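You operate a simulated robot arm through the tools that you are given. There is no shell and no other tool.

You are at the controls of a simulated robot arm. One attempt, no reset.

JOB
Press the amber roller out and stand it on the white rack.
Fine: clamp the mould first; then lever up, clamp open and the empty mould on the yellow mat. Set down upright: amber roller.

Only the result counts: the job must be done as asked and must still hold three seconds after the hand-in. Knocking over, shifting, dropping, spilling or breaking anything else fails it.

ROBOT AND FRAMES
A 6-joint arm with a two-finger gripper, fixed in place. Base frame: the origin is at the foot of the arm, x ahead of it, y to its left, z up; the work surface is at about z = 860. Lengths are in mm, angles in degrees, forces in N, time in s.
Its first joint turns from -166.0 to 166.0 degrees. Payload 1.71 kg.
The TCP is the grasp point between the finger pads, 20 mm short of the fingertips. In the tool frame z runs along the fingers and y along their closing line. Largest opening 96 mm; the body of the gripper starts 113 mm behind the TCP.
Orientation is told as [roll, pitch, yaw] about the base's x, y, z axes, in that order, counted from this pose: with the fingers straight down and closing along the base's y, the tool's x points along the base's -x, its y along +y and its z along -z.

CONTROLS
- The arm moves only by the tool move_arm. Its argument "rows" is a list that holds one entry, the list of rows, each a list of 6 numbers: the shift along the tool's x, y, z in mm, then the turn, a rotation vector about the tool's x, y, z in rad. In form: [[[x, y, z, wx, wy, wz], ...]]. A call has 1 to 20 rows; each row shifts and turns the commanded pose from where the row before left it, along the tool's axes as they then stand. "claw" is the closure in counts, from 0 (fully open) to 255 (shut), set as the call begins (left out, the last holds). A row lasts 0.2 s, in which the tool goes at most 50 mm and 8.6 degrees; a call with a longer step from one row to the next is refused whole, and so is a gripper value outside its range. Where a pose cannot be reached the arm comes as near as it can. A force on the tool above 90 N (or 10 N above the force at the start of the call, whichever is more), or a blocked arm, ends the call early, and 0.2 s more pass. The fingers move at their own pace (about 45 mm/s each) and stop on an object; they squeeze with about 33 N. The grip force told is the motor's: it shows also when the fingers shut on nothing. Time passes only in rows, and 0.2 s behind the last, so rows that do not move let the fingers close. It gives the time, the measured TCP pose, the force on the tool (base axes), the opening and the grip force at its end, in the units of the frame above (readings bear some noise), with the torque about the TCP (base axes, N m) and any sound that the robot's microphone picked up.
- Cameras (640 x 400 px; columns grow to the right, rows downward): "scene" is fixed at [51.5, -499.5, 1663.6]; the picture's right is [0.84, -0.54, 0.00], its down [-0.29, -0.45, -0.84] and it looks along [0.46, 0.71, -0.54] (base axes); focal length 348 px, centre (320, 200). "wrist" rides on the gripper at [66, 14, -145] in the tool frame; the picture's right is [-0.21, 0.98, 0.00], its down [-0.88, -0.19, -0.45] and it looks along [-0.44, -0.09, 0.90] (tool axes); focal length 275 px, centre (320, 200). There is no depth. A picture from a camera that has moved, and an enlarged one, comes with that camera's place and axes in the base frame and with its lens.
- snapshot(camera): a new picture of that camera. It takes no simulated time.
- slide_trunk(by): slides the trunk up (or, below 0, down) by that many mm; the arm rides with it, the base frame stays. It gives what a move gives, with no picture.
- inspect(camera, box): a new picture of the part [left, top, right, bottom] of that camera's present view, enlarged. It takes no simulated time.
- sign_off(): hands the job in; it is judged then, once.

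Places have to be worked out from the pictures, the camera data and where the tool is seen. Open the gripper and draw the arm clear of the work before you hand the job in, unless the task says otherwise.

The tools are called after "Emit:" as a command line: name --argument value ..., lists and objects as JSON in quotes. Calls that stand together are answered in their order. move_arm: Moves the arm, as the interface text tells. Its arguments: {"type":"object","properties":{"rows":{"type":"array"},"claw":{"type":"number"}},"required":["rows"]} The other tools are called the same way: slide_trunk (by) slides the trunk up or down; snapshot (camera) takes a picture; inspect (camera, box) takes an enlarged picture of a part of a camera's view; sign_off () hands the job in.

At the start:

```text
t: 0.0
tool_pos: [486.1, 237.8, 1231.6]
orientation: [0.0, 0.1, 0.0]
wrist_force: [0.3, 1.1, -0.4]
ft_torque: [-0.01, 0.01, 0.02]
finger_gap: 95.7
grip_force: 0.1
trunk travel left (down, up): [-200.0, 190.0]
```

scene: 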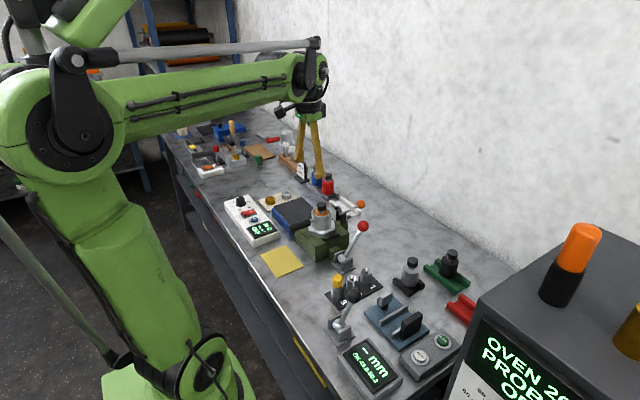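
wrist: 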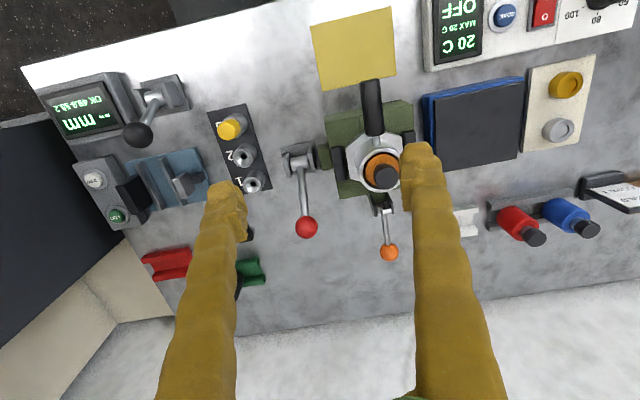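

I start by looking closely at the bench from both cameras, to identify the mould, clamp, lever, mat and rack.

Emit:
inspect --camera "scene" --box '[220, 160, 380, 280]'

Emit:
inspect --camera "scene" --box '[310, 220, 500, 400]'

Emit:
inspect --camera "wrist" --box '[260, 0, 640, 270]'

Emit:
inspect --camera "wrist" --box '[20, 50, 340, 330]'

Emit:
inspect --camera "scene" --box '[160, 100, 360, 220]'

```text
3.33 times, centred on (300, 220) of scene
camera zoom: at [51.5, -499.5, 1663.6], right [0.84, -0.54, 0.0], down [-0.29, -0.45, -0.84], along [0.46, 0.71, -0.54], focal length 1160 px, centre (387, 133)
```

zoom: 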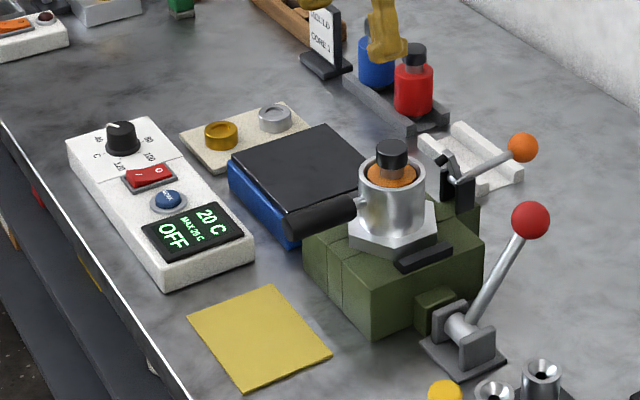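

```text
2.22 times, centred on (405, 310) of scene
camera zoom: at [51.5, -499.5, 1663.6], right [0.84, -0.54, 0.0], down [-0.29, -0.45, -0.84], along [0.46, 0.71, -0.54], focal length 773 px, centre (131, -44)
```

zoom: 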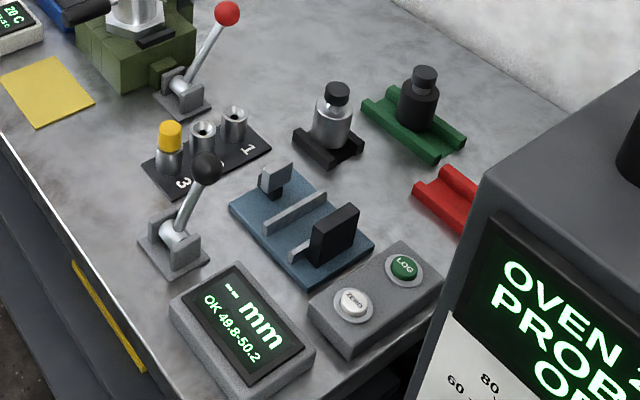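

```text
1.48 times, centred on (450, 135) of wrist
camera zoom: at [419.8, 250.8, 1377.2], right [0.21, 0.98, 0.0], down [0.88, -0.19, 0.44], along [0.43, -0.09, -0.9], focal length 408 px, centre (127, 296)
```

zoom: 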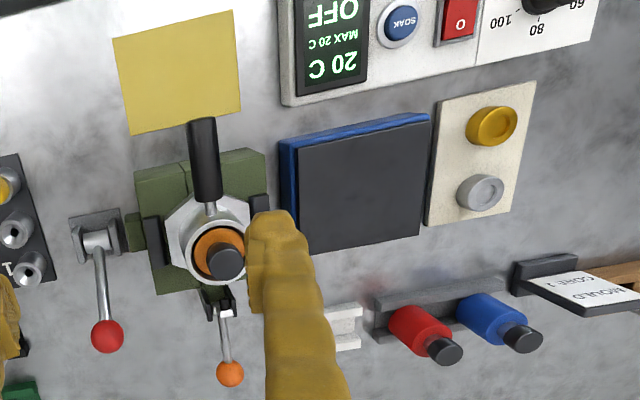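

```text
1.43 times, centred on (180, 190) of wrist
camera zoom: at [419.8, 250.8, 1377.2], right [0.21, 0.98, 0.0], down [0.88, -0.19, 0.44], along [0.43, -0.09, -0.9], focal length 393 px, centre (520, 214)
```

zoom: 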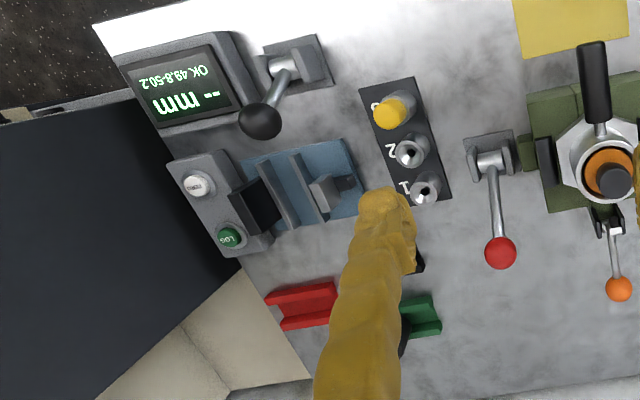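

```text
3.20 times, centred on (260, 160) of scene
camera zoom: at [51.5, -499.5, 1663.6], right [0.84, -0.54, 0.0], down [-0.29, -0.45, -0.84], along [0.46, 0.71, -0.54], focal length 1114 px, centre (512, 328)
```

zoom: 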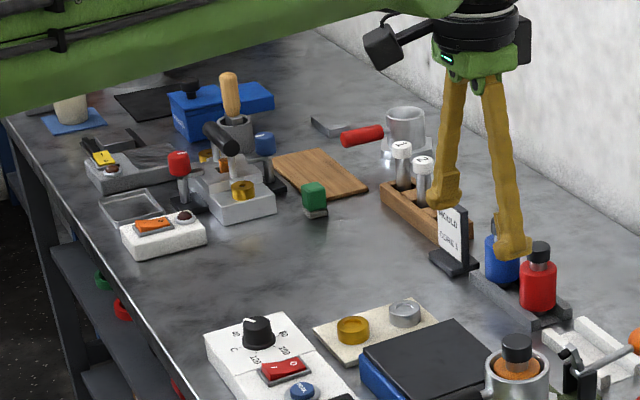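

The mould with the amber roller appears to sit in the green fixture with two levers (orange and red). I'll zoom in further on the fixture and the placard.

Emit:
inspect --camera "scene" --box '[290, 180, 380, 280]'

Emit:
inspect --camera "scene" --box '[285, 150, 375, 210]'

Emit:
inspect --camera "wrist" --box '[270, 80, 450, 280]'

Emit:
inspect --camera "scene" --box '[320, 260, 400, 310]'

Emit:
inspect --camera "wrist" --box '[460, 140, 640, 280]'

Emit:
inspect --camera "scene" --box '[460, 300, 640, 400]'

```text
4.00 times, centred on (335, 230) of scene
camera zoom: at [51.5, -499.5, 1663.6], right [0.84, -0.54, 0.0], down [-0.29, -0.45, -0.84], along [0.46, 0.71, -0.54], focal length 1392 px, centre (260, 80)
```

zoom: 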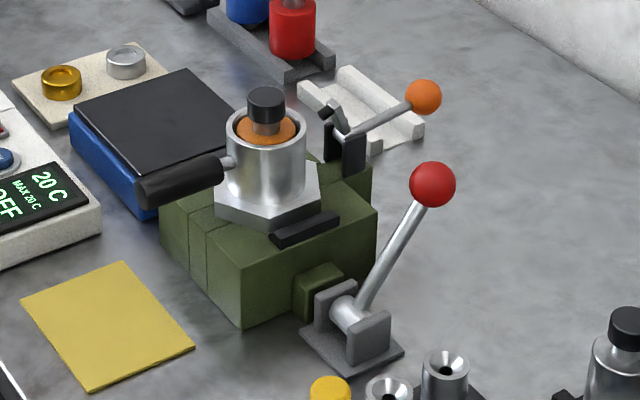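

```text
6.67 times, centred on (330, 180) of scene
camera zoom: at [51.5, -499.5, 1663.6], right [0.84, -0.54, 0.0], down [-0.29, -0.45, -0.84], along [0.46, 0.71, -0.54], focal length 2320 px, centre (253, 333)
```

zoom: 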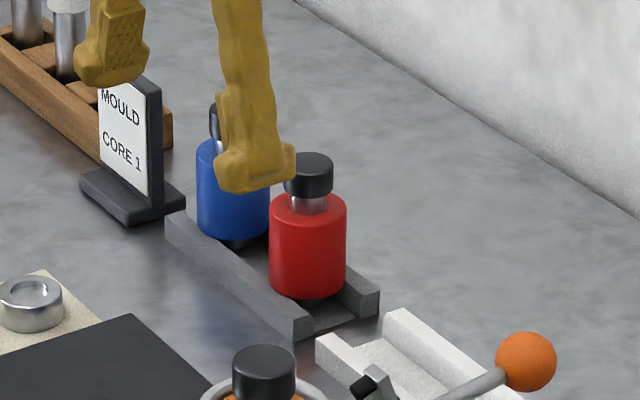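

```text
2.00 times, centred on (360, 180) of wrist
camera zoom: at [419.8, 250.8, 1377.2], right [0.21, 0.98, 0.0], down [0.88, -0.19, 0.44], along [0.43, -0.09, -0.9], focal length 551 px, centre (240, 240)
```

zoom: 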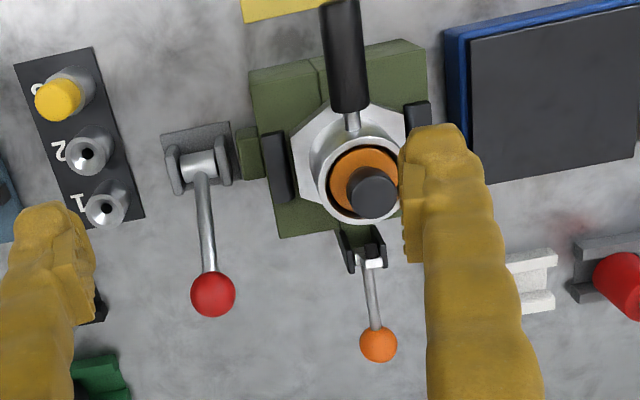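

```text
8.00 times, centred on (360, 285) of scene
camera zoom: at [51.5, -499.5, 1663.6], right [0.84, -0.54, 0.0], down [-0.29, -0.45, -0.84], along [0.46, 0.71, -0.54], focal length 2784 px, centre (0, -480)
```

zoom: 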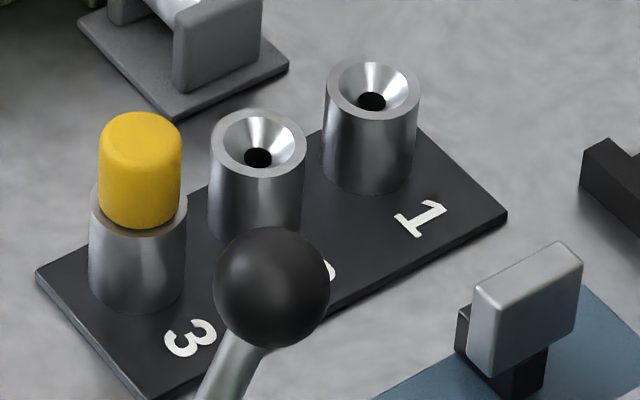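

```text
2.86 times, centred on (550, 210) of wrist
camera zoom: at [419.8, 250.8, 1377.2], right [0.21, 0.98, 0.0], down [0.88, -0.19, 0.44], along [0.43, -0.09, -0.9], focal length 786 px, centre (-337, 171)
```

zoom: 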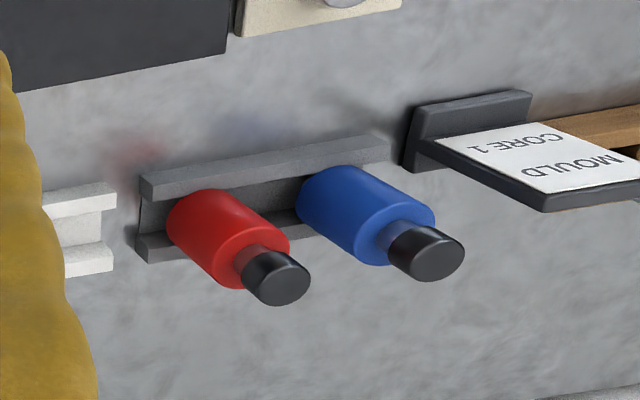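

```text
3.56 times, centred on (550, 350) of scene
camera zoom: at [51.5, -499.5, 1663.6], right [0.84, -0.54, 0.0], down [-0.29, -0.45, -0.84], along [0.46, 0.71, -0.54], focal length 1237 px, centre (-498, -333)
```

zoom: 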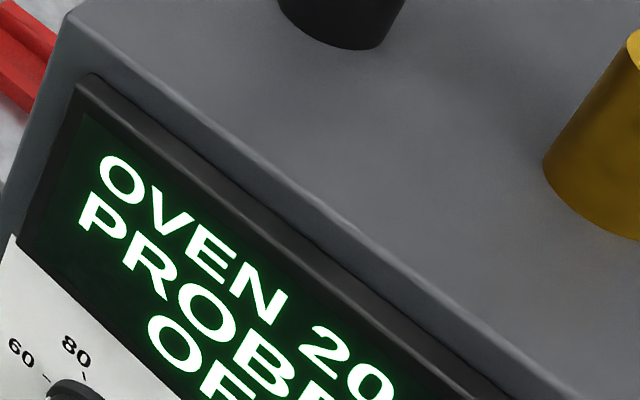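

The layout as I read it: the orange-knobbed lever is the clamp on the green press, the red lever is the ejector, and the white channel rack is behind it, near x≈780, y≈490. I'll move to a viewpoint closer to the press to measure it.

Emit:
move_arm --rows '[[[12, 30, 20, 0, 0, 0], [12, 30, 20, 0, 0, 0], [12, 30, 20, 0, 0, 0], [12, 0, 20, 0, 0, 0]]]'

Emit:
snapshot --camera "wrist"

Emit:
inspect --camera "scene" --box '[280, 160, 390, 280]'

```text
t: 1.0
tool_pos: [422.0, 328.0, 1157.3]
orientation: [-0.1, -0.7, 0.0]
wrist_force: [-0.8, -0.1, 0.4]
ft_torque: [-0.01, -0.04, -0.03]
finger_gap: 95.8
grip_force: 0.1
trunk travel left (down, up): [-200.0, 190.0]
```

```text
taken
camera wrist: at [353.9, 341.9, 1302.3], right [0.21, 0.98, 0.0], down [0.87, -0.19, 0.46], along [0.45, -0.09, -0.89], focal length 275 px, centre (320, 200)
```

wrist: 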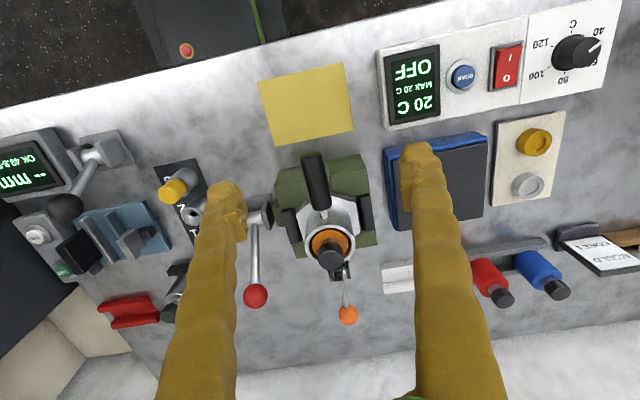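

```text
3.33 times, centred on (335, 220) of scene
camera zoom: at [51.5, -499.5, 1663.6], right [0.84, -0.54, 0.0], down [-0.29, -0.45, -0.84], along [0.46, 0.71, -0.54], focal length 1160 px, centre (270, 133)
```

zoom: 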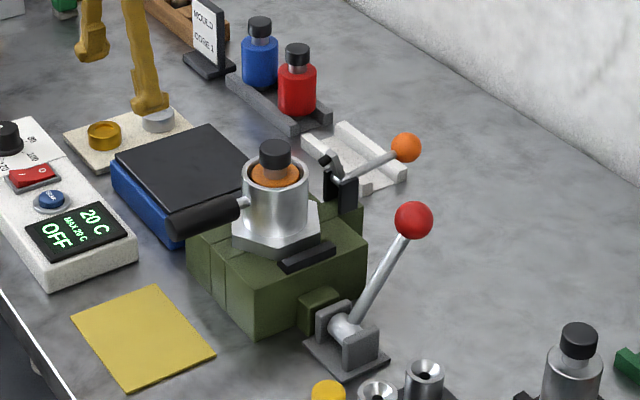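

The reading is off from what I commanded (x 422 against 438), so I'll hold still for a moment to see whether it settles.

Emit:
move_arm --rows '[[[0, 0, 0, 0, 0, 0], [0, 0, 0, 0, 0, 0]]]'

Emit:
inspect --camera "wrist" --box '[230, 50, 430, 350]'

```text
t: 1.6
tool_pos: [420.1, 326.7, 1157.0]
orientation: [0.0, -0.7, 0.0]
wrist_force: [0.1, -0.3, 0.2]
ft_torque: [0.01, -0.06, 0.03]
finger_gap: 95.9
grip_force: 0.0
trunk travel left (down, up): [-200.0, 190.0]
```

```text
1.33 times, centred on (330, 200) of wrist
camera zoom: at [352.5, 340.9, 1303.0], right [0.21, 0.98, 0.0], down [0.87, -0.19, 0.46], along [0.45, -0.09, -0.89], focal length 367 px, centre (307, 200)
```

zoom: 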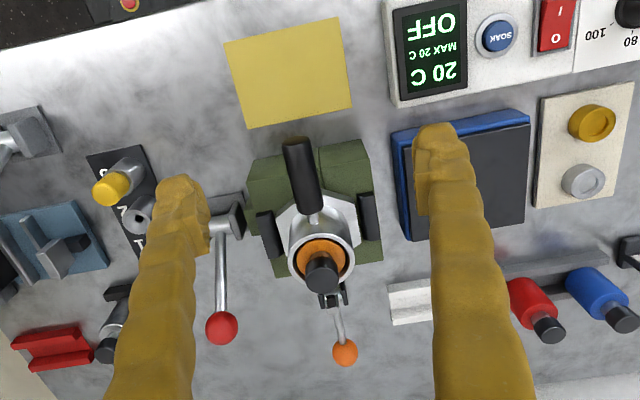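

It settled at x≈420 with −0.7° pitch. A small test move will show whether this is a reach limit or a scale error.

Emit:
move_arm --rows '[[[-20, 0, 0, 0, 0, 0], [-20, 0, 0, 0, 0, 0], [0, 0, 0, 0, 0, 0]]]'

```text
t: 2.4
tool_pos: [461.9, 326.3, 1157.2]
orientation: [0.1, -0.8, 0.0]
wrist_force: [0.5, 0.4, 0.1]
ft_torque: [-0.02, -0.01, 0.01]
finger_gap: 95.9
grip_force: 0.0
trunk travel left (down, up): [-200.0, 190.0]
```

Incremental moves track properly, so I'll rely on the measured pose. Next I'll zoom hard on the clamp, the jaws and the red lever to work out how they operate.

Emit:
inspect --camera "scene" --box '[325, 190, 375, 230]'

Emit:
inspect --camera "scene" --box '[300, 205, 350, 245]'

Emit:
inspect --camera "scene" --box '[325, 215, 375, 275]'

Emit:
inspect --camera "wrist" --box '[240, 130, 400, 300]'

Emit:
inspect --camera "scene" --box '[385, 240, 485, 320]'

```text
10.00 times, centred on (350, 210) of scene
camera zoom: at [51.5, -499.5, 1663.6], right [0.84, -0.54, 0.0], down [-0.29, -0.45, -0.84], along [0.46, 0.71, -0.54], focal length 3480 px, centre (20, 100)
```

zoom: 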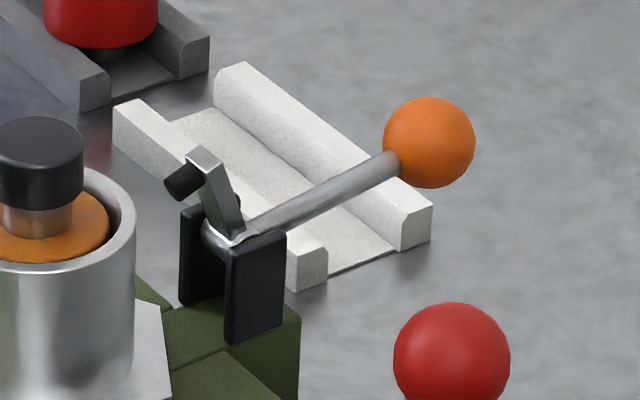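

```text
10.00 times, centred on (325, 225) of scene
camera zoom: at [51.5, -499.5, 1663.6], right [0.84, -0.54, 0.0], down [-0.29, -0.45, -0.84], along [0.46, 0.71, -0.54], focal length 3480 px, centre (270, -50)
```

zoom: 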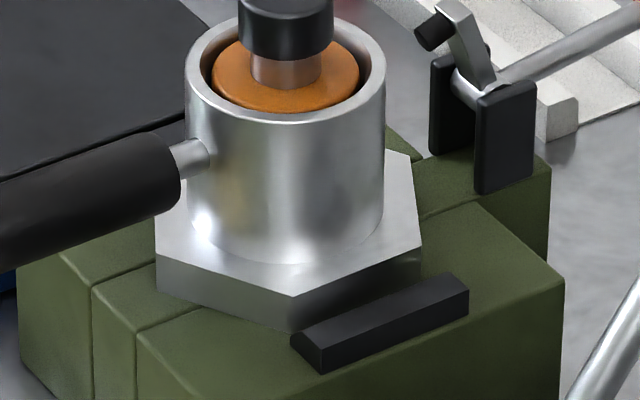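

```text
6.67 times, centred on (350, 245) of scene
camera zoom: at [51.5, -499.5, 1663.6], right [0.84, -0.54, 0.0], down [-0.29, -0.45, -0.84], along [0.46, 0.71, -0.54], focal length 2320 px, centre (120, -100)
```

zoom: 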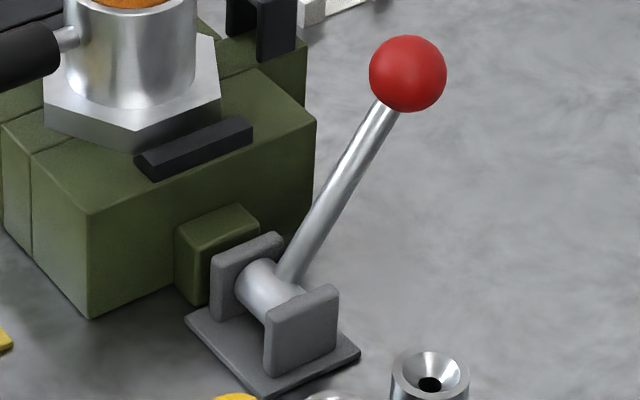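

```text
2.35 times, centred on (320, 215) of wrist
camera zoom: at [393.3, 340.6, 1302.6], right [0.21, 0.98, 0.0], down [0.87, -0.19, 0.46], along [0.45, -0.09, -0.89], focal length 648 px, centre (320, 165)
```

zoom: 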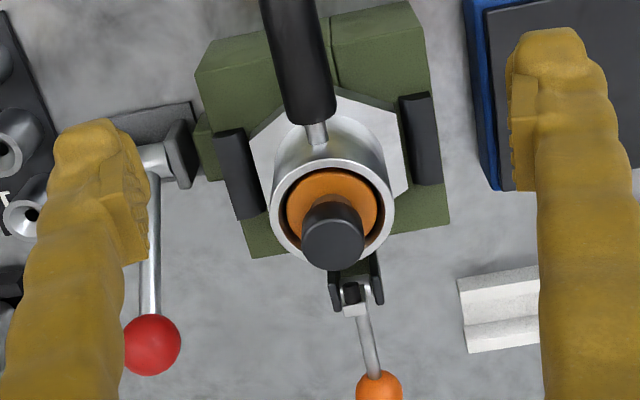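

```text
5.00 times, centred on (435, 280) of scene
camera zoom: at [51.5, -499.5, 1663.6], right [0.84, -0.54, 0.0], down [-0.29, -0.45, -0.84], along [0.46, 0.71, -0.54], focal length 1740 px, centre (-255, -200)
```

zoom: 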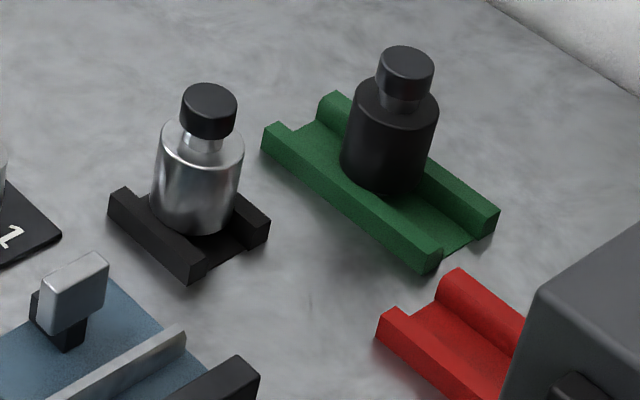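

Combining both views gives these positions:
- Red ball: about (654,175,990), pivot near (577,176,885).
- Orange ball: about (753,308,962), pivot near (663,305,960).
- Mould axis: about (580,308), cap top near z 1026.
- White rack: centred near (770,425), rails along y.
- Mat: about (412,303).

I'll go above the orange ball first and refine its position from there.

Emit:
move_arm --rows '[[[-30, -2, 0, 0, 0.013, 0], [-33, -2, 0, 0, 0, 0], [-33, -2, 0, 0, 0, 0], [-33, -2, 0, 0, 0, 0], [-33, -2, 0, 0, 0, 0], [-33, -2, 0, 0, 0, 0], [-33, -2, 0, 0, 0, 0], [-33, -2, 0, 0, 0, 0], [-30, -2, 0, 0, 0, 0], [0, 0, 0, 0, 0, 0]]]'

Emit:
snapshot --camera "wrist"

```text
t: 4.6
tool_pos: [752.4, 308.5, 1157.8]
orientation: [0.1, -0.1, 0.0]
wrist_force: [0.2, 0.0, 0.5]
ft_torque: [-0.02, 0.08, 0.0]
finger_gap: 95.9
grip_force: 0.1
trunk travel left (down, up): [-200.0, 190.0]
```

```text
taken
camera wrist: at [686.3, 322.0, 1304.0], right [0.21, 0.98, 0.0], down [0.88, -0.19, 0.44], along [0.44, -0.09, -0.9], focal length 275 px, centre (320, 200)
```

wrist: 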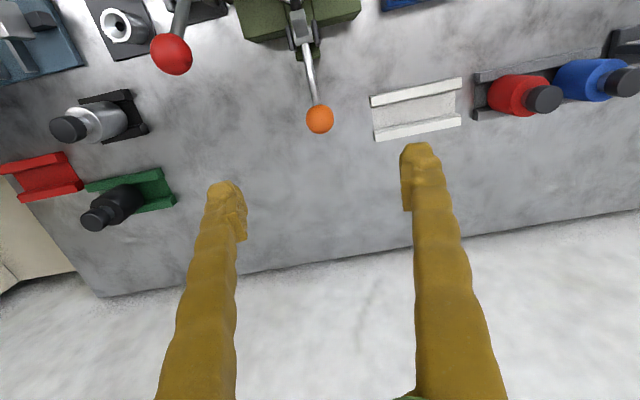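

Clear view from above the clamp. I'll zoom in on the clamp, the white rack and the red lever to refine their positions.

Emit:
inspect --camera "wrist" --box '[230, 0, 390, 140]'

Emit:
inspect --camera "wrist" --box '[360, 60, 480, 150]'

Emit:
inspect --camera "wrist" --box '[460, 30, 640, 140]'

```text
2.86 times, centred on (310, 70) of wrist
camera zoom: at [686.3, 322.0, 1304.0], right [0.21, 0.98, 0.0], down [0.88, -0.19, 0.44], along [0.44, -0.09, -0.9], focal length 786 px, centre (349, 571)
```

zoom: 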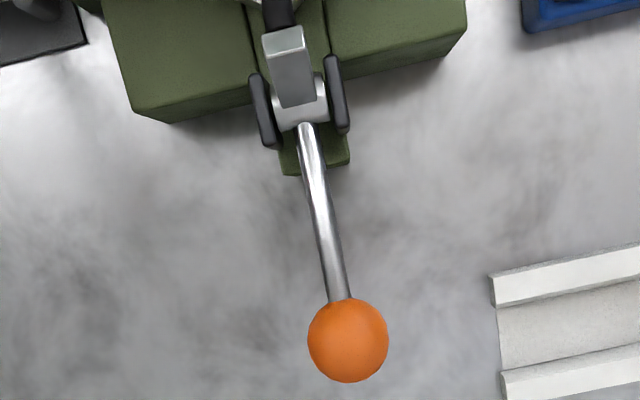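

```text
4.44 times, centred on (420, 105) of wrist
camera zoom: at [686.3, 322.0, 1304.0], right [0.21, 0.98, 0.0], down [0.88, -0.19, 0.44], along [0.44, -0.09, -0.9], focal length 1224 px, centre (-124, 622)
```

zoom: 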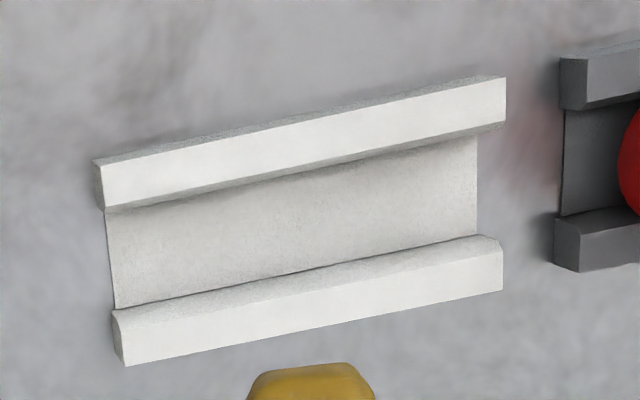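

```text
3.56 times, centred on (550, 85) of wrist
camera zoom: at [686.3, 322.0, 1304.0], right [0.21, 0.98, 0.0], down [0.88, -0.19, 0.44], along [0.44, -0.09, -0.9], focal length 979 px, centre (-498, 609)
```

zoom: 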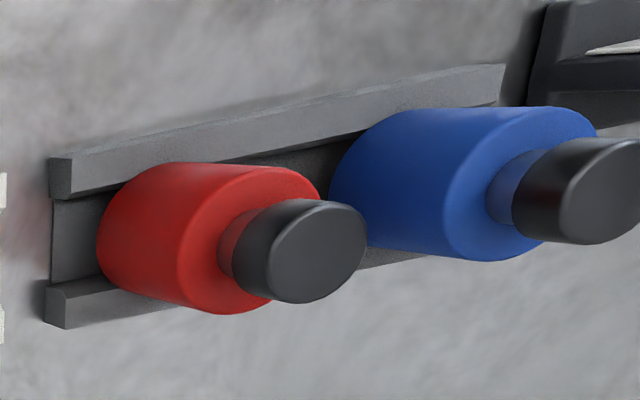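

Refined: orange ball at (744.5,309,968), pivot at (661,309,966), with the handle nearly horizontal and swinging in the x–z plane. I'll descend over the ball with open fingers, pausing 40 mm above to check the alignment.

Emit:
move_arm --rows '[[[4, 0, 40, 0, 0, 0], [4, 0, 40, 0, 0, 0], [0, 0, 40, 0, 0, 0], [0, 0, 25, 0, 0, 0], [0, 0, 0, 0, 0, 0]]]'

Emit:
snapshot --camera "wrist"

```text
t: 5.8
tool_pos: [743.6, 309.0, 1012.2]
orientation: [0.0, 0.0, 0.0]
wrist_force: [0.3, 0.9, -0.6]
ft_torque: [-0.05, 0.02, -0.02]
finger_gap: 96.1
grip_force: 0.0
trunk travel left (down, up): [-200.0, 190.0]
```

```text
taken
camera wrist: at [677.6, 322.1, 1158.4], right [0.21, 0.98, 0.0], down [0.88, -0.19, 0.44], along [0.44, -0.09, -0.9], focal length 275 px, centre (320, 200)
```

wrist: 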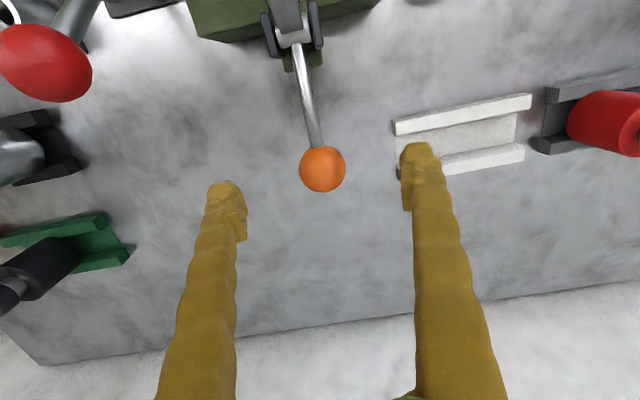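

The ball sits under the TCP in x and y, with its centre near z≈972. I'll descend to it and close the fingers.

Emit:
move_arm --rows '[[[0, 0, 20, 0, 0, 0], [0, 0, 20, 0, 0, 0], [0, 0, 0, 0, 0, 0]]]'

Emit:
move_arm --rows '[[[0, 0, 0, 0, 0, 0], [0, 0, 0, 0, 0, 0], [0, 0, 0, 0, 0, 0], [0, 0, 0, 0, 0, 0], [0, 0, 0, 0, 0, 0]]]' --claw 255

Emit:
snapshot --camera "wrist"

Emit:
inspect --camera "scene" --box '[290, 160, 400, 260]'

```text
t: 6.6
tool_pos: [744.7, 308.6, 973.5]
orientation: [-0.1, 0.0, -0.1]
wrist_force: [0.6, -0.9, -0.4]
ft_torque: [0.01, 0.02, -0.02]
finger_gap: 95.9
grip_force: 0.0
trunk travel left (down, up): [-200.0, 190.0]
```

```text
t: 7.8
tool_pos: [744.7, 309.6, 973.2]
orientation: [0.0, 0.0, 0.0]
wrist_force: [3.7, 14.3, 3.5]
ft_torque: [0.06, 0.0, 0.0]
finger_gap: 30.5
grip_force: 31.9
trunk travel left (down, up): [-200.0, 190.0]
```

```text
taken
camera wrist: at [677.5, 323.5, 1119.0], right [0.21, 0.98, 0.0], down [0.88, -0.18, 0.45], along [0.44, -0.09, -0.9], focal length 275 px, centre (320, 200)
```

wrist: 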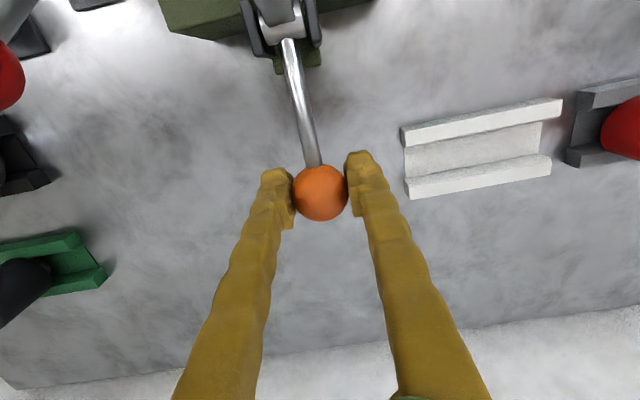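

```text
4.00 times, centred on (345, 210) of scene
camera zoom: at [51.5, -499.5, 1663.6], right [0.84, -0.54, 0.0], down [-0.29, -0.45, -0.84], along [0.46, 0.71, -0.54], focal length 1392 px, centre (220, 160)
```

zoom: 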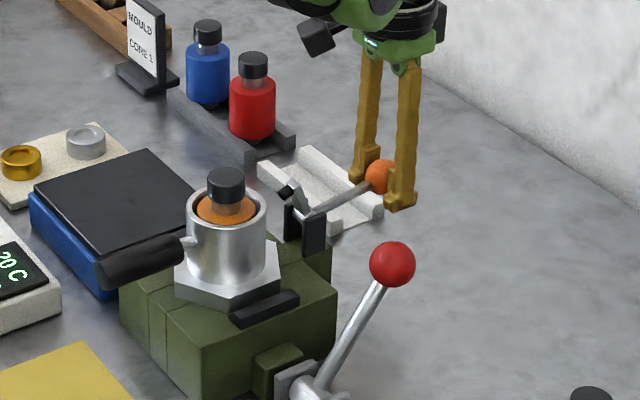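

The ball is gripped (30.5 mm, 32 N). Now I'll swing it up along the arc about the pivot, starting with a few small steps while watching the force.

Emit:
move_arm --rows '[[[2.5, 0.5, -11.8, 0, 0, 0], [4.1, 0, -11.3, 0, 0, 0], [5.7, 0, -10.6, 0, 0, 0], [0, 0, 0, 0, 0, 0]]]'

Emit:
inspect --camera "scene" --box '[290, 160, 400, 260]'

```text
t: 8.8
tool_pos: [733.1, 309.9, 1006.9]
orientation: [0.1, 0.1, 0.1]
wrist_force: [9.8, 13.0, -2.2]
ft_torque: [0.06, -0.53, 0.07]
finger_gap: 30.9
grip_force: 34.9
trunk travel left (down, up): [-200.0, 190.0]
```

```text
4.00 times, centred on (345, 210) of scene
camera zoom: at [51.5, -499.5, 1663.6], right [0.84, -0.54, 0.0], down [-0.29, -0.45, -0.84], along [0.46, 0.71, -0.54], focal length 1392 px, centre (220, 160)
```

zoom: 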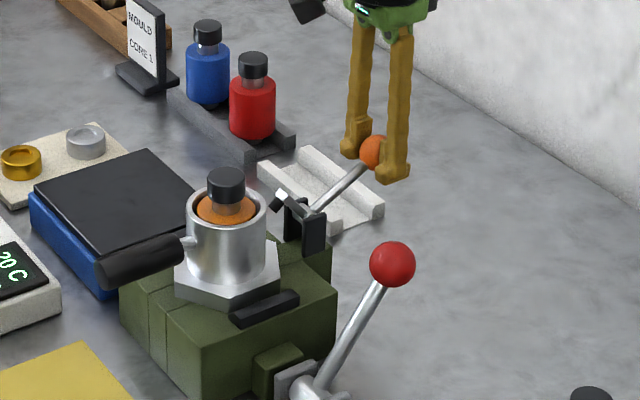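

The clamp handle follows smoothly and the arm is tipping towards the mould. I'll continue the arc in smaller calls.

Emit:
move_arm --rows '[[[6.0, 0.5, -10.0, 0, 0, 0], [8.0, 0, -8.9, 0, 0, 0], [9.3, 0, -7.6, 0, 0, 0], [0, 0, 0, 0, 0, 0]]]'

Emit:
inspect --camera "scene" --box '[290, 160, 400, 260]'

```text
t: 9.8
tool_pos: [709.1, 309.2, 1033.6]
orientation: [0.0, 0.0, 0.0]
wrist_force: [7.2, 5.7, -4.2]
ft_torque: [0.0, -0.58, -0.01]
finger_gap: 30.6
grip_force: 35.3
trunk travel left (down, up): [-200.0, 190.0]
```

```text
4.00 times, centred on (345, 210) of scene
camera zoom: at [51.5, -499.5, 1663.6], right [0.84, -0.54, 0.0], down [-0.29, -0.45, -0.84], along [0.46, 0.71, -0.54], focal length 1392 px, centre (220, 160)
```

zoom: 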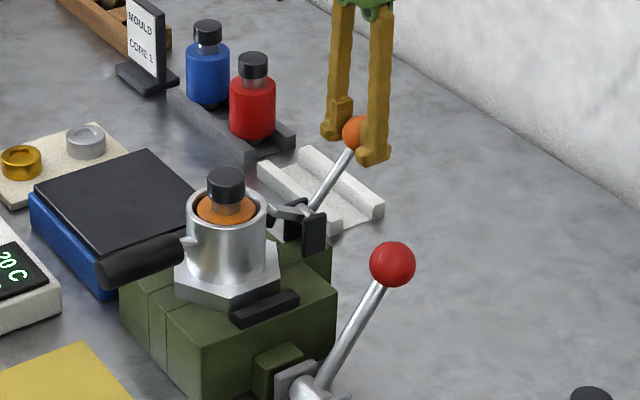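

The fitted pivot is (658,962.5) with radius 87.4, and the handle is now at about 54°. I'll continue in smaller increments towards contact.

Emit:
move_arm --rows '[[[5.2, 0, -3.3, 0, 0, 0], [5.3, 0, -3.0, 0, 0, 0], [5.5, 0, -2.6, 0, 0, 0], [5.6, 0, -2.3, 0, 0, 0], [0, 0, 0, 0, 0, 0]]]'

Emit:
inspect --camera "scene" --box '[300, 180, 370, 240]'

```text
t: 11.0
tool_pos: [688.1, 309.7, 1045.2]
orientation: [0.0, 0.0, 0.1]
wrist_force: [9.7, 6.2, 4.5]
ft_torque: [0.03, -0.54, 0.06]
finger_gap: 29.9
grip_force: 35.2
trunk travel left (down, up): [-200.0, 190.0]
```

```text
6.67 times, centred on (335, 210) of scene
camera zoom: at [51.5, -499.5, 1663.6], right [0.84, -0.54, 0.0], down [-0.29, -0.45, -0.84], along [0.46, 0.71, -0.54], focal length 2320 px, centre (220, 133)
```

zoom: 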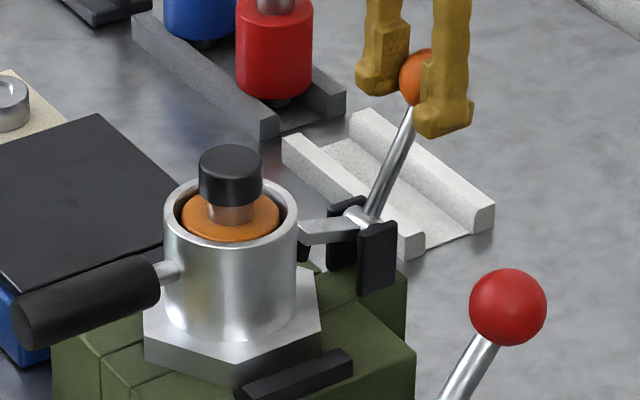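

The clamp arm is now about level, with the pad hanging over the flange. I'll continue in small steps until it seats, watching force and sound.

Emit:
move_arm --rows '[[[5.8, 0, -2.0, 0, 0, 0], [5.9, 0, -1.6, 0, 0, 0], [6, 0, -1.2, 0, 0, 0], [0, 0, 0, 0, 0, 0]]]'

Emit:
inspect --camera "scene" --box '[300, 180, 370, 240]'

```text
t: 12.0
tool_pos: [671.0, 308.0, 1050.2]
orientation: [0.0, -0.1, -0.1]
wrist_force: [0.4, -0.6, -0.7]
ft_torque: [-0.01, -0.01, 0.01]
finger_gap: 0.0
grip_force: 29.2
trunk travel left (down, up): [-200.0, 190.0]
```

```text
6.67 times, centred on (335, 210) of scene
camera zoom: at [51.5, -499.5, 1663.6], right [0.84, -0.54, 0.0], down [-0.29, -0.45, -0.84], along [0.46, 0.71, -0.54], focal length 2320 px, centre (220, 133)
```

zoom: 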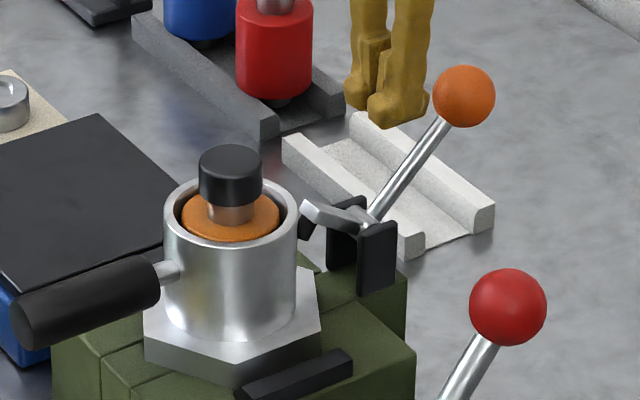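

The ball slipped out of the pads and the handle fell back to about 55°. I'll push it instead, with closed fingers behind the ball on the +x side. First I go up and over.

Emit:
move_arm --rows '[[[0, 0, -40, 0, 0, 0], [0, 0, -40, 0, 0, 0], [-40, 1, 0, 0, 0, 0], [-40, 0, 0, 0, 0, 0], [0, 0, 0, 0, 0, 0]]]' --claw 255

Emit:
snapshot --camera "wrist"

Emit:
inspect --camera "scene" --box '[300, 160, 400, 240]'

```text
t: 13.2
tool_pos: [751.9, 310.1, 1129.5]
orientation: [0.0, 0.0, -0.1]
wrist_force: [0.7, -0.4, 0.0]
ft_torque: [0.0, 0.01, 0.04]
finger_gap: 0.0
grip_force: 29.4
trunk travel left (down, up): [-200.0, 190.0]
```

```text
taken
camera wrist: at [683.8, 324.3, 1275.1], right [0.21, 0.98, 0.0], down [0.88, -0.19, 0.44], along [0.44, -0.09, -0.9], focal length 275 px, centre (320, 200)
```

wrist: 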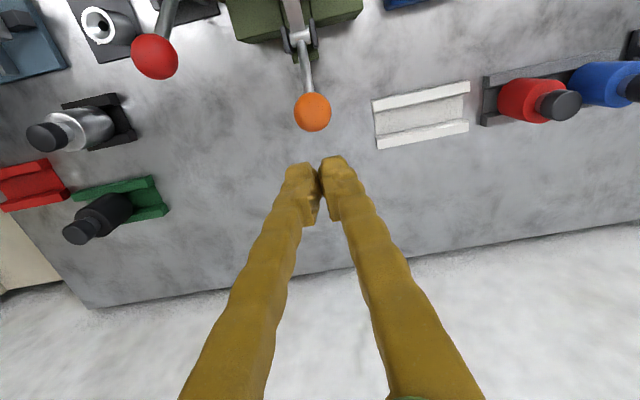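

```text
5.00 times, centred on (350, 200) of scene
camera zoom: at [51.5, -499.5, 1663.6], right [0.84, -0.54, 0.0], down [-0.29, -0.45, -0.84], along [0.46, 0.71, -0.54], focal length 1740 px, centre (170, 200)
```

zoom: 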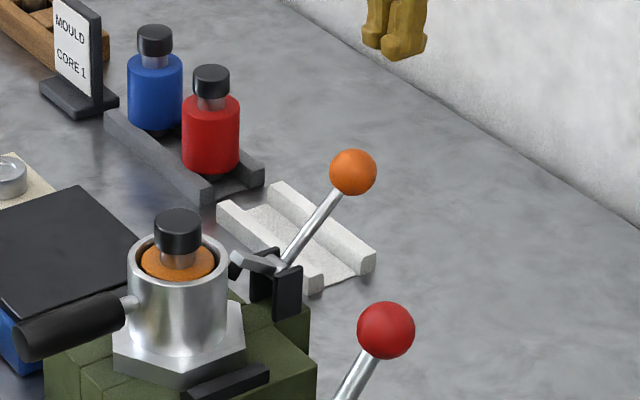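

The handle is resting near 37°, with the ball at about (728,309,1015). I'll lower the closed fingers just beyond the ball at x≈768, then push in −x.

Emit:
move_arm --rows '[[[-18, -1, 20, 0, 0, 0], [0, 0, 40, 0, 0, 0], [0, 0, 45, 0, 0, 0], [0, 0, 0, 0, 0, 0]]]' --claw 255

Emit:
move_arm --rows '[[[10, 0, 0, 0, 0, 0], [10, 0, 0, 0, 0, 0], [10, 0, -2, 0, 0, 0], [10, 0, -3, 0, 0, 0], [10, 0, -3, 0, 0, 0], [0, 0, 0, 0, 0, 0]]]' --claw 255

Emit:
inspect --camera "scene" --box '[300, 160, 400, 240]'

Emit:
snapshot --camera "wrist"

```text
t: 14.2
tool_pos: [768.4, 307.7, 1024.7]
orientation: [-0.1, 0.1, 0.0]
wrist_force: [0.1, 0.6, -0.9]
ft_torque: [0.0, 0.01, -0.01]
finger_gap: 0.1
grip_force: 29.3
trunk travel left (down, up): [-200.0, 190.0]
```

```text
t: 15.6
tool_pos: [717.9, 309.0, 1033.5]
orientation: [0.0, -0.1, 0.1]
wrist_force: [-0.3, -0.5, -0.7]
ft_torque: [-0.03, 0.0, 0.0]
finger_gap: 0.0
grip_force: 29.5
trunk travel left (down, up): [-200.0, 190.0]
```

```text
5.00 times, centred on (350, 200) of scene
camera zoom: at [51.5, -499.5, 1663.6], right [0.84, -0.54, 0.0], down [-0.29, -0.45, -0.84], along [0.46, 0.71, -0.54], focal length 1740 px, centre (170, 200)
```

zoom: 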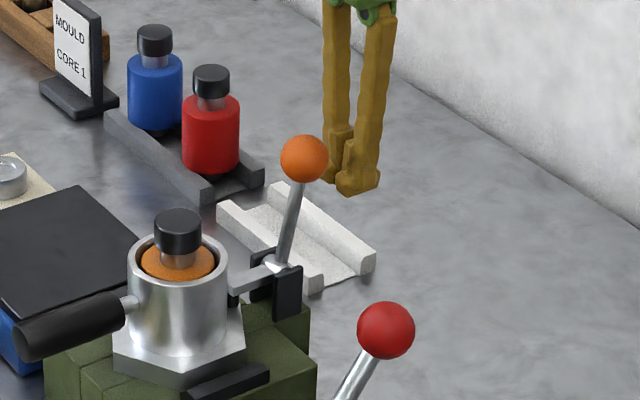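

```text
taken
camera wrist: at [650.7, 323.3, 1178.5], right [0.21, 0.98, 0.0], down [0.88, -0.19, 0.45], along [0.44, -0.09, -0.9], focal length 275 px, centre (320, 200)
```

wrist: 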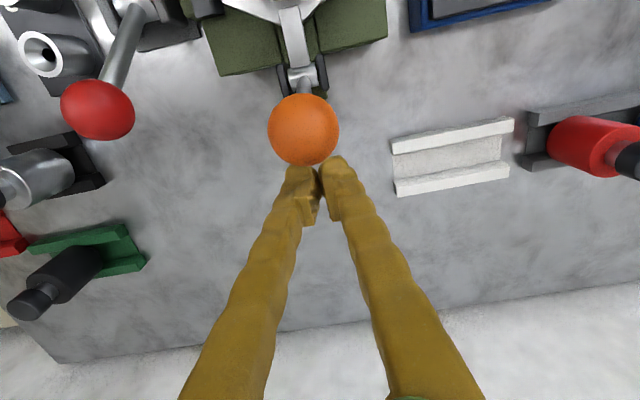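

It's working: the handle is near 75° and the arm dips onto the flange. I'll continue pushing in −x in small steps until the clamp seats.

Emit:
move_arm --rows '[[[5, 0, -1, 0, 0, 0], [5, 0, -1, 0, 0, 0], [5, 0, 0, 0, 0, 0], [5, 0, 0, 0, 0, 0], [0, 0, 0, 0, 0, 0]]]' --claw 255

Emit:
inspect --camera "scene" --box '[300, 180, 370, 240]'

```text
t: 16.8
tool_pos: [703.0, 308.6, 1034.0]
orientation: [0.1, -0.1, -0.1]
wrist_force: [76.6, 7.3, 30.5]
ft_torque: [-0.16, 1.31, -0.16]
finger_gap: 6.1
grip_force: 29.7
trunk travel left (down, up): [-200.0, 190.0]
```

```text
6.67 times, centred on (335, 210) of scene
camera zoom: at [51.5, -499.5, 1663.6], right [0.84, -0.54, 0.0], down [-0.29, -0.45, -0.84], along [0.46, 0.71, -0.54], focal length 2320 px, centre (220, 133)
```

zoom: 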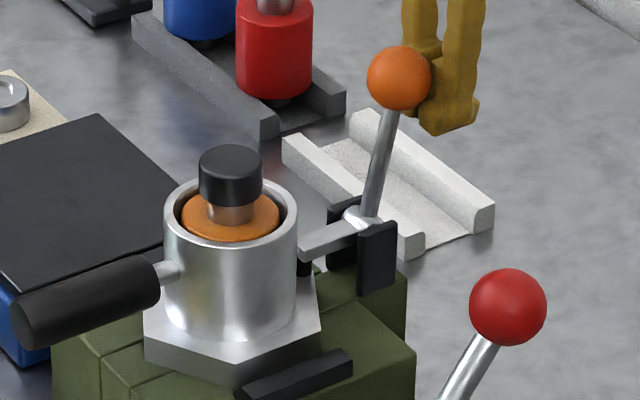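

The handle hit a firm stop near 70° (77 N). I'll back off slightly and check closely whether the pad is on the flange and the handle stays put.

Emit:
move_arm --rows '[[[-8, 0, 0, 0, 0, 0], [-20, 0, 0, 0, 0, 0], [0, 0, 0, 0, 0, 0]]]' --claw 255

Emit:
inspect --camera "scene" --box '[320, 185, 360, 225]'

Emit:
snapshot --camera "wrist"

Emit:
inspect --camera "wrist" --box '[220, 0, 400, 180]'

```text
t: 17.6
tool_pos: [725.3, 309.2, 1034.4]
orientation: [0.0, 0.1, -0.2]
wrist_force: [1.4, -0.4, 0.0]
ft_torque: [0.01, 0.01, 0.0]
finger_gap: 0.0
grip_force: 29.2
trunk travel left (down, up): [-200.0, 190.0]
```

```text
10.00 times, centred on (340, 205) of scene
camera zoom: at [51.5, -499.5, 1663.6], right [0.84, -0.54, 0.0], down [-0.29, -0.45, -0.84], along [0.46, 0.71, -0.54], focal length 3480 px, centre (120, 150)
```

zoom: 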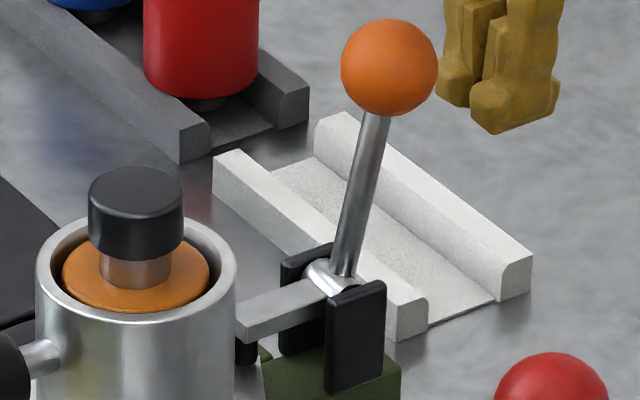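

```text
taken
camera wrist: at [659.1, 323.2, 1180.5], right [0.21, 0.98, 0.0], down [0.88, -0.18, 0.44], along [0.43, -0.09, -0.9], focal length 275 px, centre (320, 200)
```

wrist: 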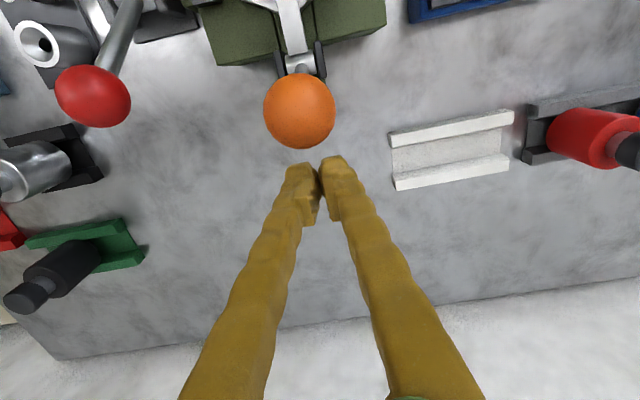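

```text
2.22 times, centred on (310, 90) of wrist
camera zoom: at [659.1, 323.2, 1180.5], right [0.21, 0.98, 0.0], down [0.88, -0.18, 0.44], along [0.43, -0.09, -0.9], focal length 612 px, centre (342, 444)
```

zoom: 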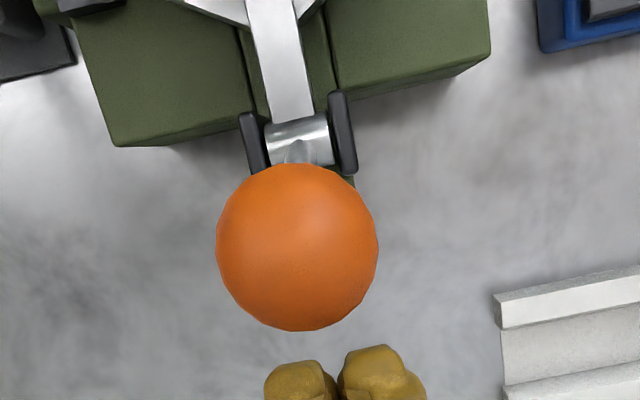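

The pad sits on the flange and the handle stays put, so the clamp is closed. Next is the red lever: I rise, then move above its ball with fingers open.

Emit:
move_arm --rows '[[[0, 0, -45, 0, 0, 0], [0, 0, -45, 0, 0, 0], [18, -33, 0, 0, 0, 0], [19, -33, 0, 0, 0, 0], [19, -34, 0, 0, 0, 0], [19, -34, 0, 0, 0, 0], [0, 0, 0, 0, 0, 0]]]' --claw 0

Emit:
snapshot --camera "wrist"

Emit:
inspect --camera "scene" --box '[290, 170, 390, 280]'

```text
t: 19.2
tool_pos: [650.8, 174.6, 1123.9]
orientation: [0.0, 0.1, 0.0]
wrist_force: [-0.6, -0.1, -0.1]
ft_torque: [0.06, -0.04, 0.0]
finger_gap: 96.2
grip_force: 0.0
trunk travel left (down, up): [-200.0, 190.0]
```

```text
taken
camera wrist: at [584.2, 187.6, 1269.8], right [0.21, 0.98, 0.0], down [0.88, -0.19, 0.45], along [0.44, -0.09, -0.9], focal length 275 px, centre (320, 200)
```

wrist: 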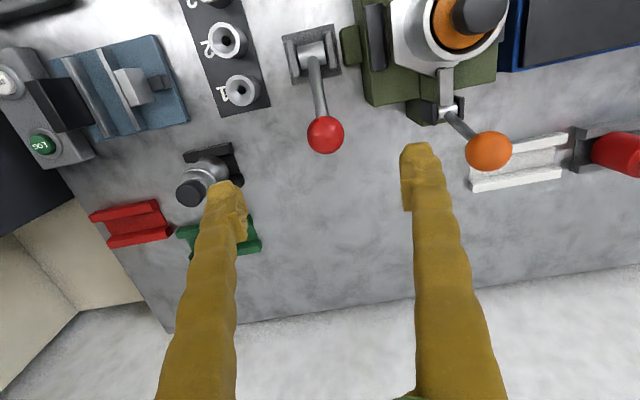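

```text
3.64 times, centred on (340, 225) of scene
camera zoom: at [51.5, -499.5, 1663.6], right [0.84, -0.54, 0.0], down [-0.29, -0.45, -0.84], along [0.46, 0.71, -0.54], focal length 1266 px, centre (247, 109)
```

zoom: 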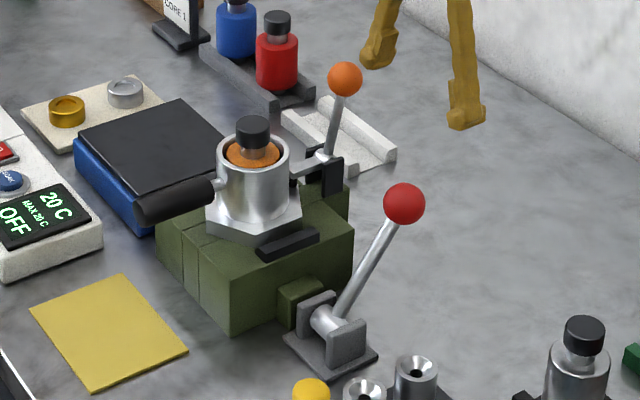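

The red ball is near (649,179,993) with its pivot near (577,181,887). I'll descend partway and refine before gripping.

Emit:
move_arm --rows '[[[1, 2, 30, 0, 0, 0], [1, 2, 30, 0, 0, 0], [0, 1, 20, 0, 0, 0], [0, 0, 0, 0, 0, 0]]]' --claw 0

Emit:
snapshot --camera "wrist"

```text
t: 20.2
tool_pos: [649.4, 180.3, 1043.9]
orientation: [0.1, 0.0, 0.0]
wrist_force: [0.2, 0.8, -0.1]
ft_torque: [0.01, 0.02, -0.01]
finger_gap: 96.0
grip_force: 0.0
trunk travel left (down, up): [-200.0, 190.0]
```

```text
taken
camera wrist: at [582.1, 194.1, 1189.6], right [0.21, 0.98, 0.0], down [0.88, -0.18, 0.45], along [0.44, -0.09, -0.9], focal length 275 px, centre (320, 200)
```

wrist: 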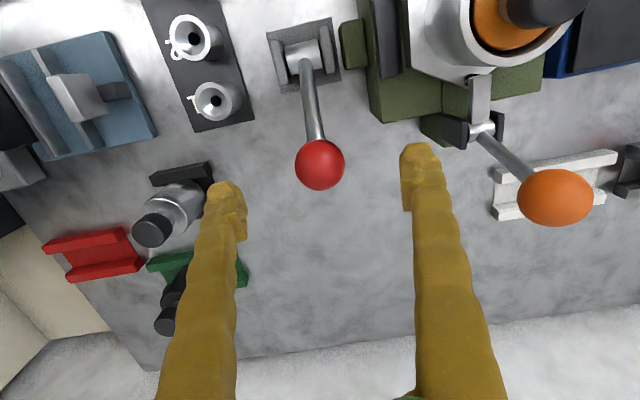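

Aligned: the ball is at about (648,179.5,995). I'll descend and grip it.

Emit:
move_arm --rows '[[[1, -0.5, 25, 0, 0, 0], [0, 0, 23, 0, 0, 0], [0, 0, 0, 0, 0, 0]]]' --claw 0

Emit:
move_arm --rows '[[[0, 0, 0, 0, 0, 0], [0, 0, 0, 0, 0, 0], [0, 0, 0, 0, 0, 0], [0, 0, 0, 0, 0, 0], [0, 0, 0, 0, 0, 0]]]' --claw 255

Emit:
snapshot --camera "wrist"

Emit:
inspect --camera "scene" --box '[310, 190, 400, 280]'

```text
t: 21.0
tool_pos: [646.8, 180.3, 995.0]
orientation: [0.0, 0.0, 0.0]
wrist_force: [0.1, -0.7, 0.2]
ft_torque: [-0.02, 0.03, 0.0]
finger_gap: 96.1
grip_force: 0.1
trunk travel left (down, up): [-200.0, 190.0]
```

```text
t: 22.2
tool_pos: [647.2, 179.9, 997.0]
orientation: [0.0, 0.1, 0.1]
wrist_force: [0.0, 2.3, 0.1]
ft_torque: [0.0, 0.02, 0.03]
finger_gap: 34.7
grip_force: 35.2
trunk travel left (down, up): [-200.0, 190.0]
```

```text
taken
camera wrist: at [580.2, 193.7, 1142.1], right [0.21, 0.98, 0.0], down [0.88, -0.19, 0.45], along [0.44, -0.09, -0.9], focal length 275 px, centre (320, 200)
```

wrist: 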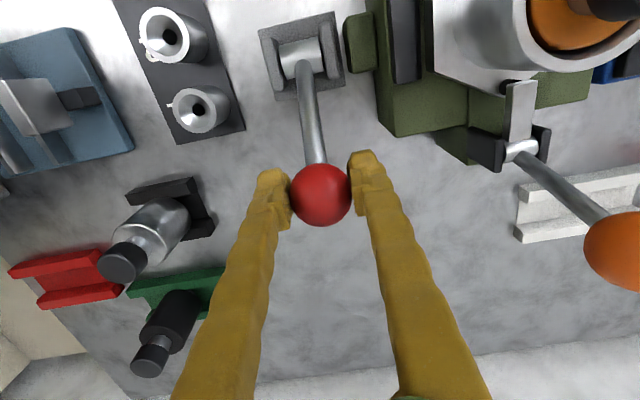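

```text
4.44 times, centred on (355, 235) of scene
camera zoom: at [51.5, -499.5, 1663.6], right [0.84, -0.54, 0.0], down [-0.29, -0.45, -0.84], along [0.46, 0.71, -0.54], focal length 1547 px, centre (164, 44)
```

zoom: 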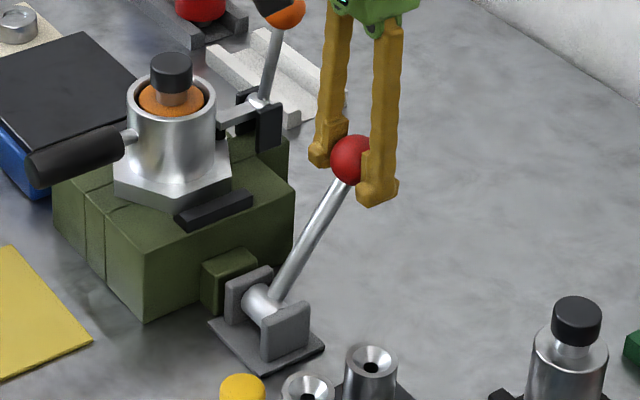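

The ball is centred in the pads (34.7 mm). Now I'll swing it down along the arc about the pivot in stages.

Emit:
move_arm --rows '[[[-9.2, 0, 6.5, 0, 0, 0], [-8.6, 0, 7.3, 0, 0, 0], [-8, 0, 8, 0, 0, 0], [0, 0, 0, 0, 0, 0]]]' --claw 255

Emit:
inspect --camera "scene" --box '[290, 180, 400, 280]'

```text
t: 23.4
tool_pos: [673.2, 179.8, 975.0]
orientation: [0.0, -0.5, -0.2]
wrist_force: [-0.2, 0.4, 2.0]
ft_torque: [-0.05, -0.02, -0.03]
finger_gap: 0.0
grip_force: 29.7
trunk travel left (down, up): [-200.0, 190.0]
stopped in row 4: the arm was blocked; the commanded pose is now the measured one
```

```text
4.00 times, centred on (345, 230) of scene
camera zoom: at [51.5, -499.5, 1663.6], right [0.84, -0.54, 0.0], down [-0.29, -0.45, -0.84], along [0.46, 0.71, -0.54], focal length 1392 px, centre (220, 80)
```

zoom: 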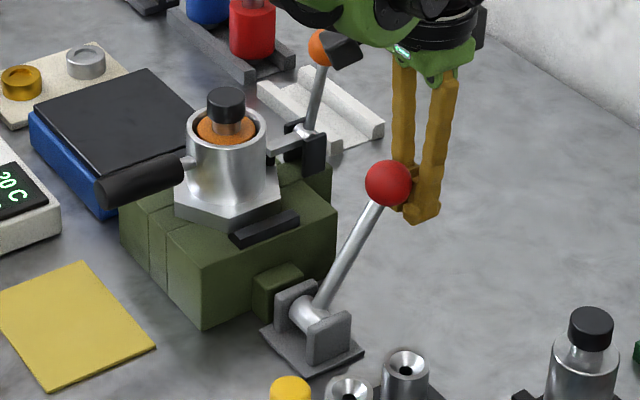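

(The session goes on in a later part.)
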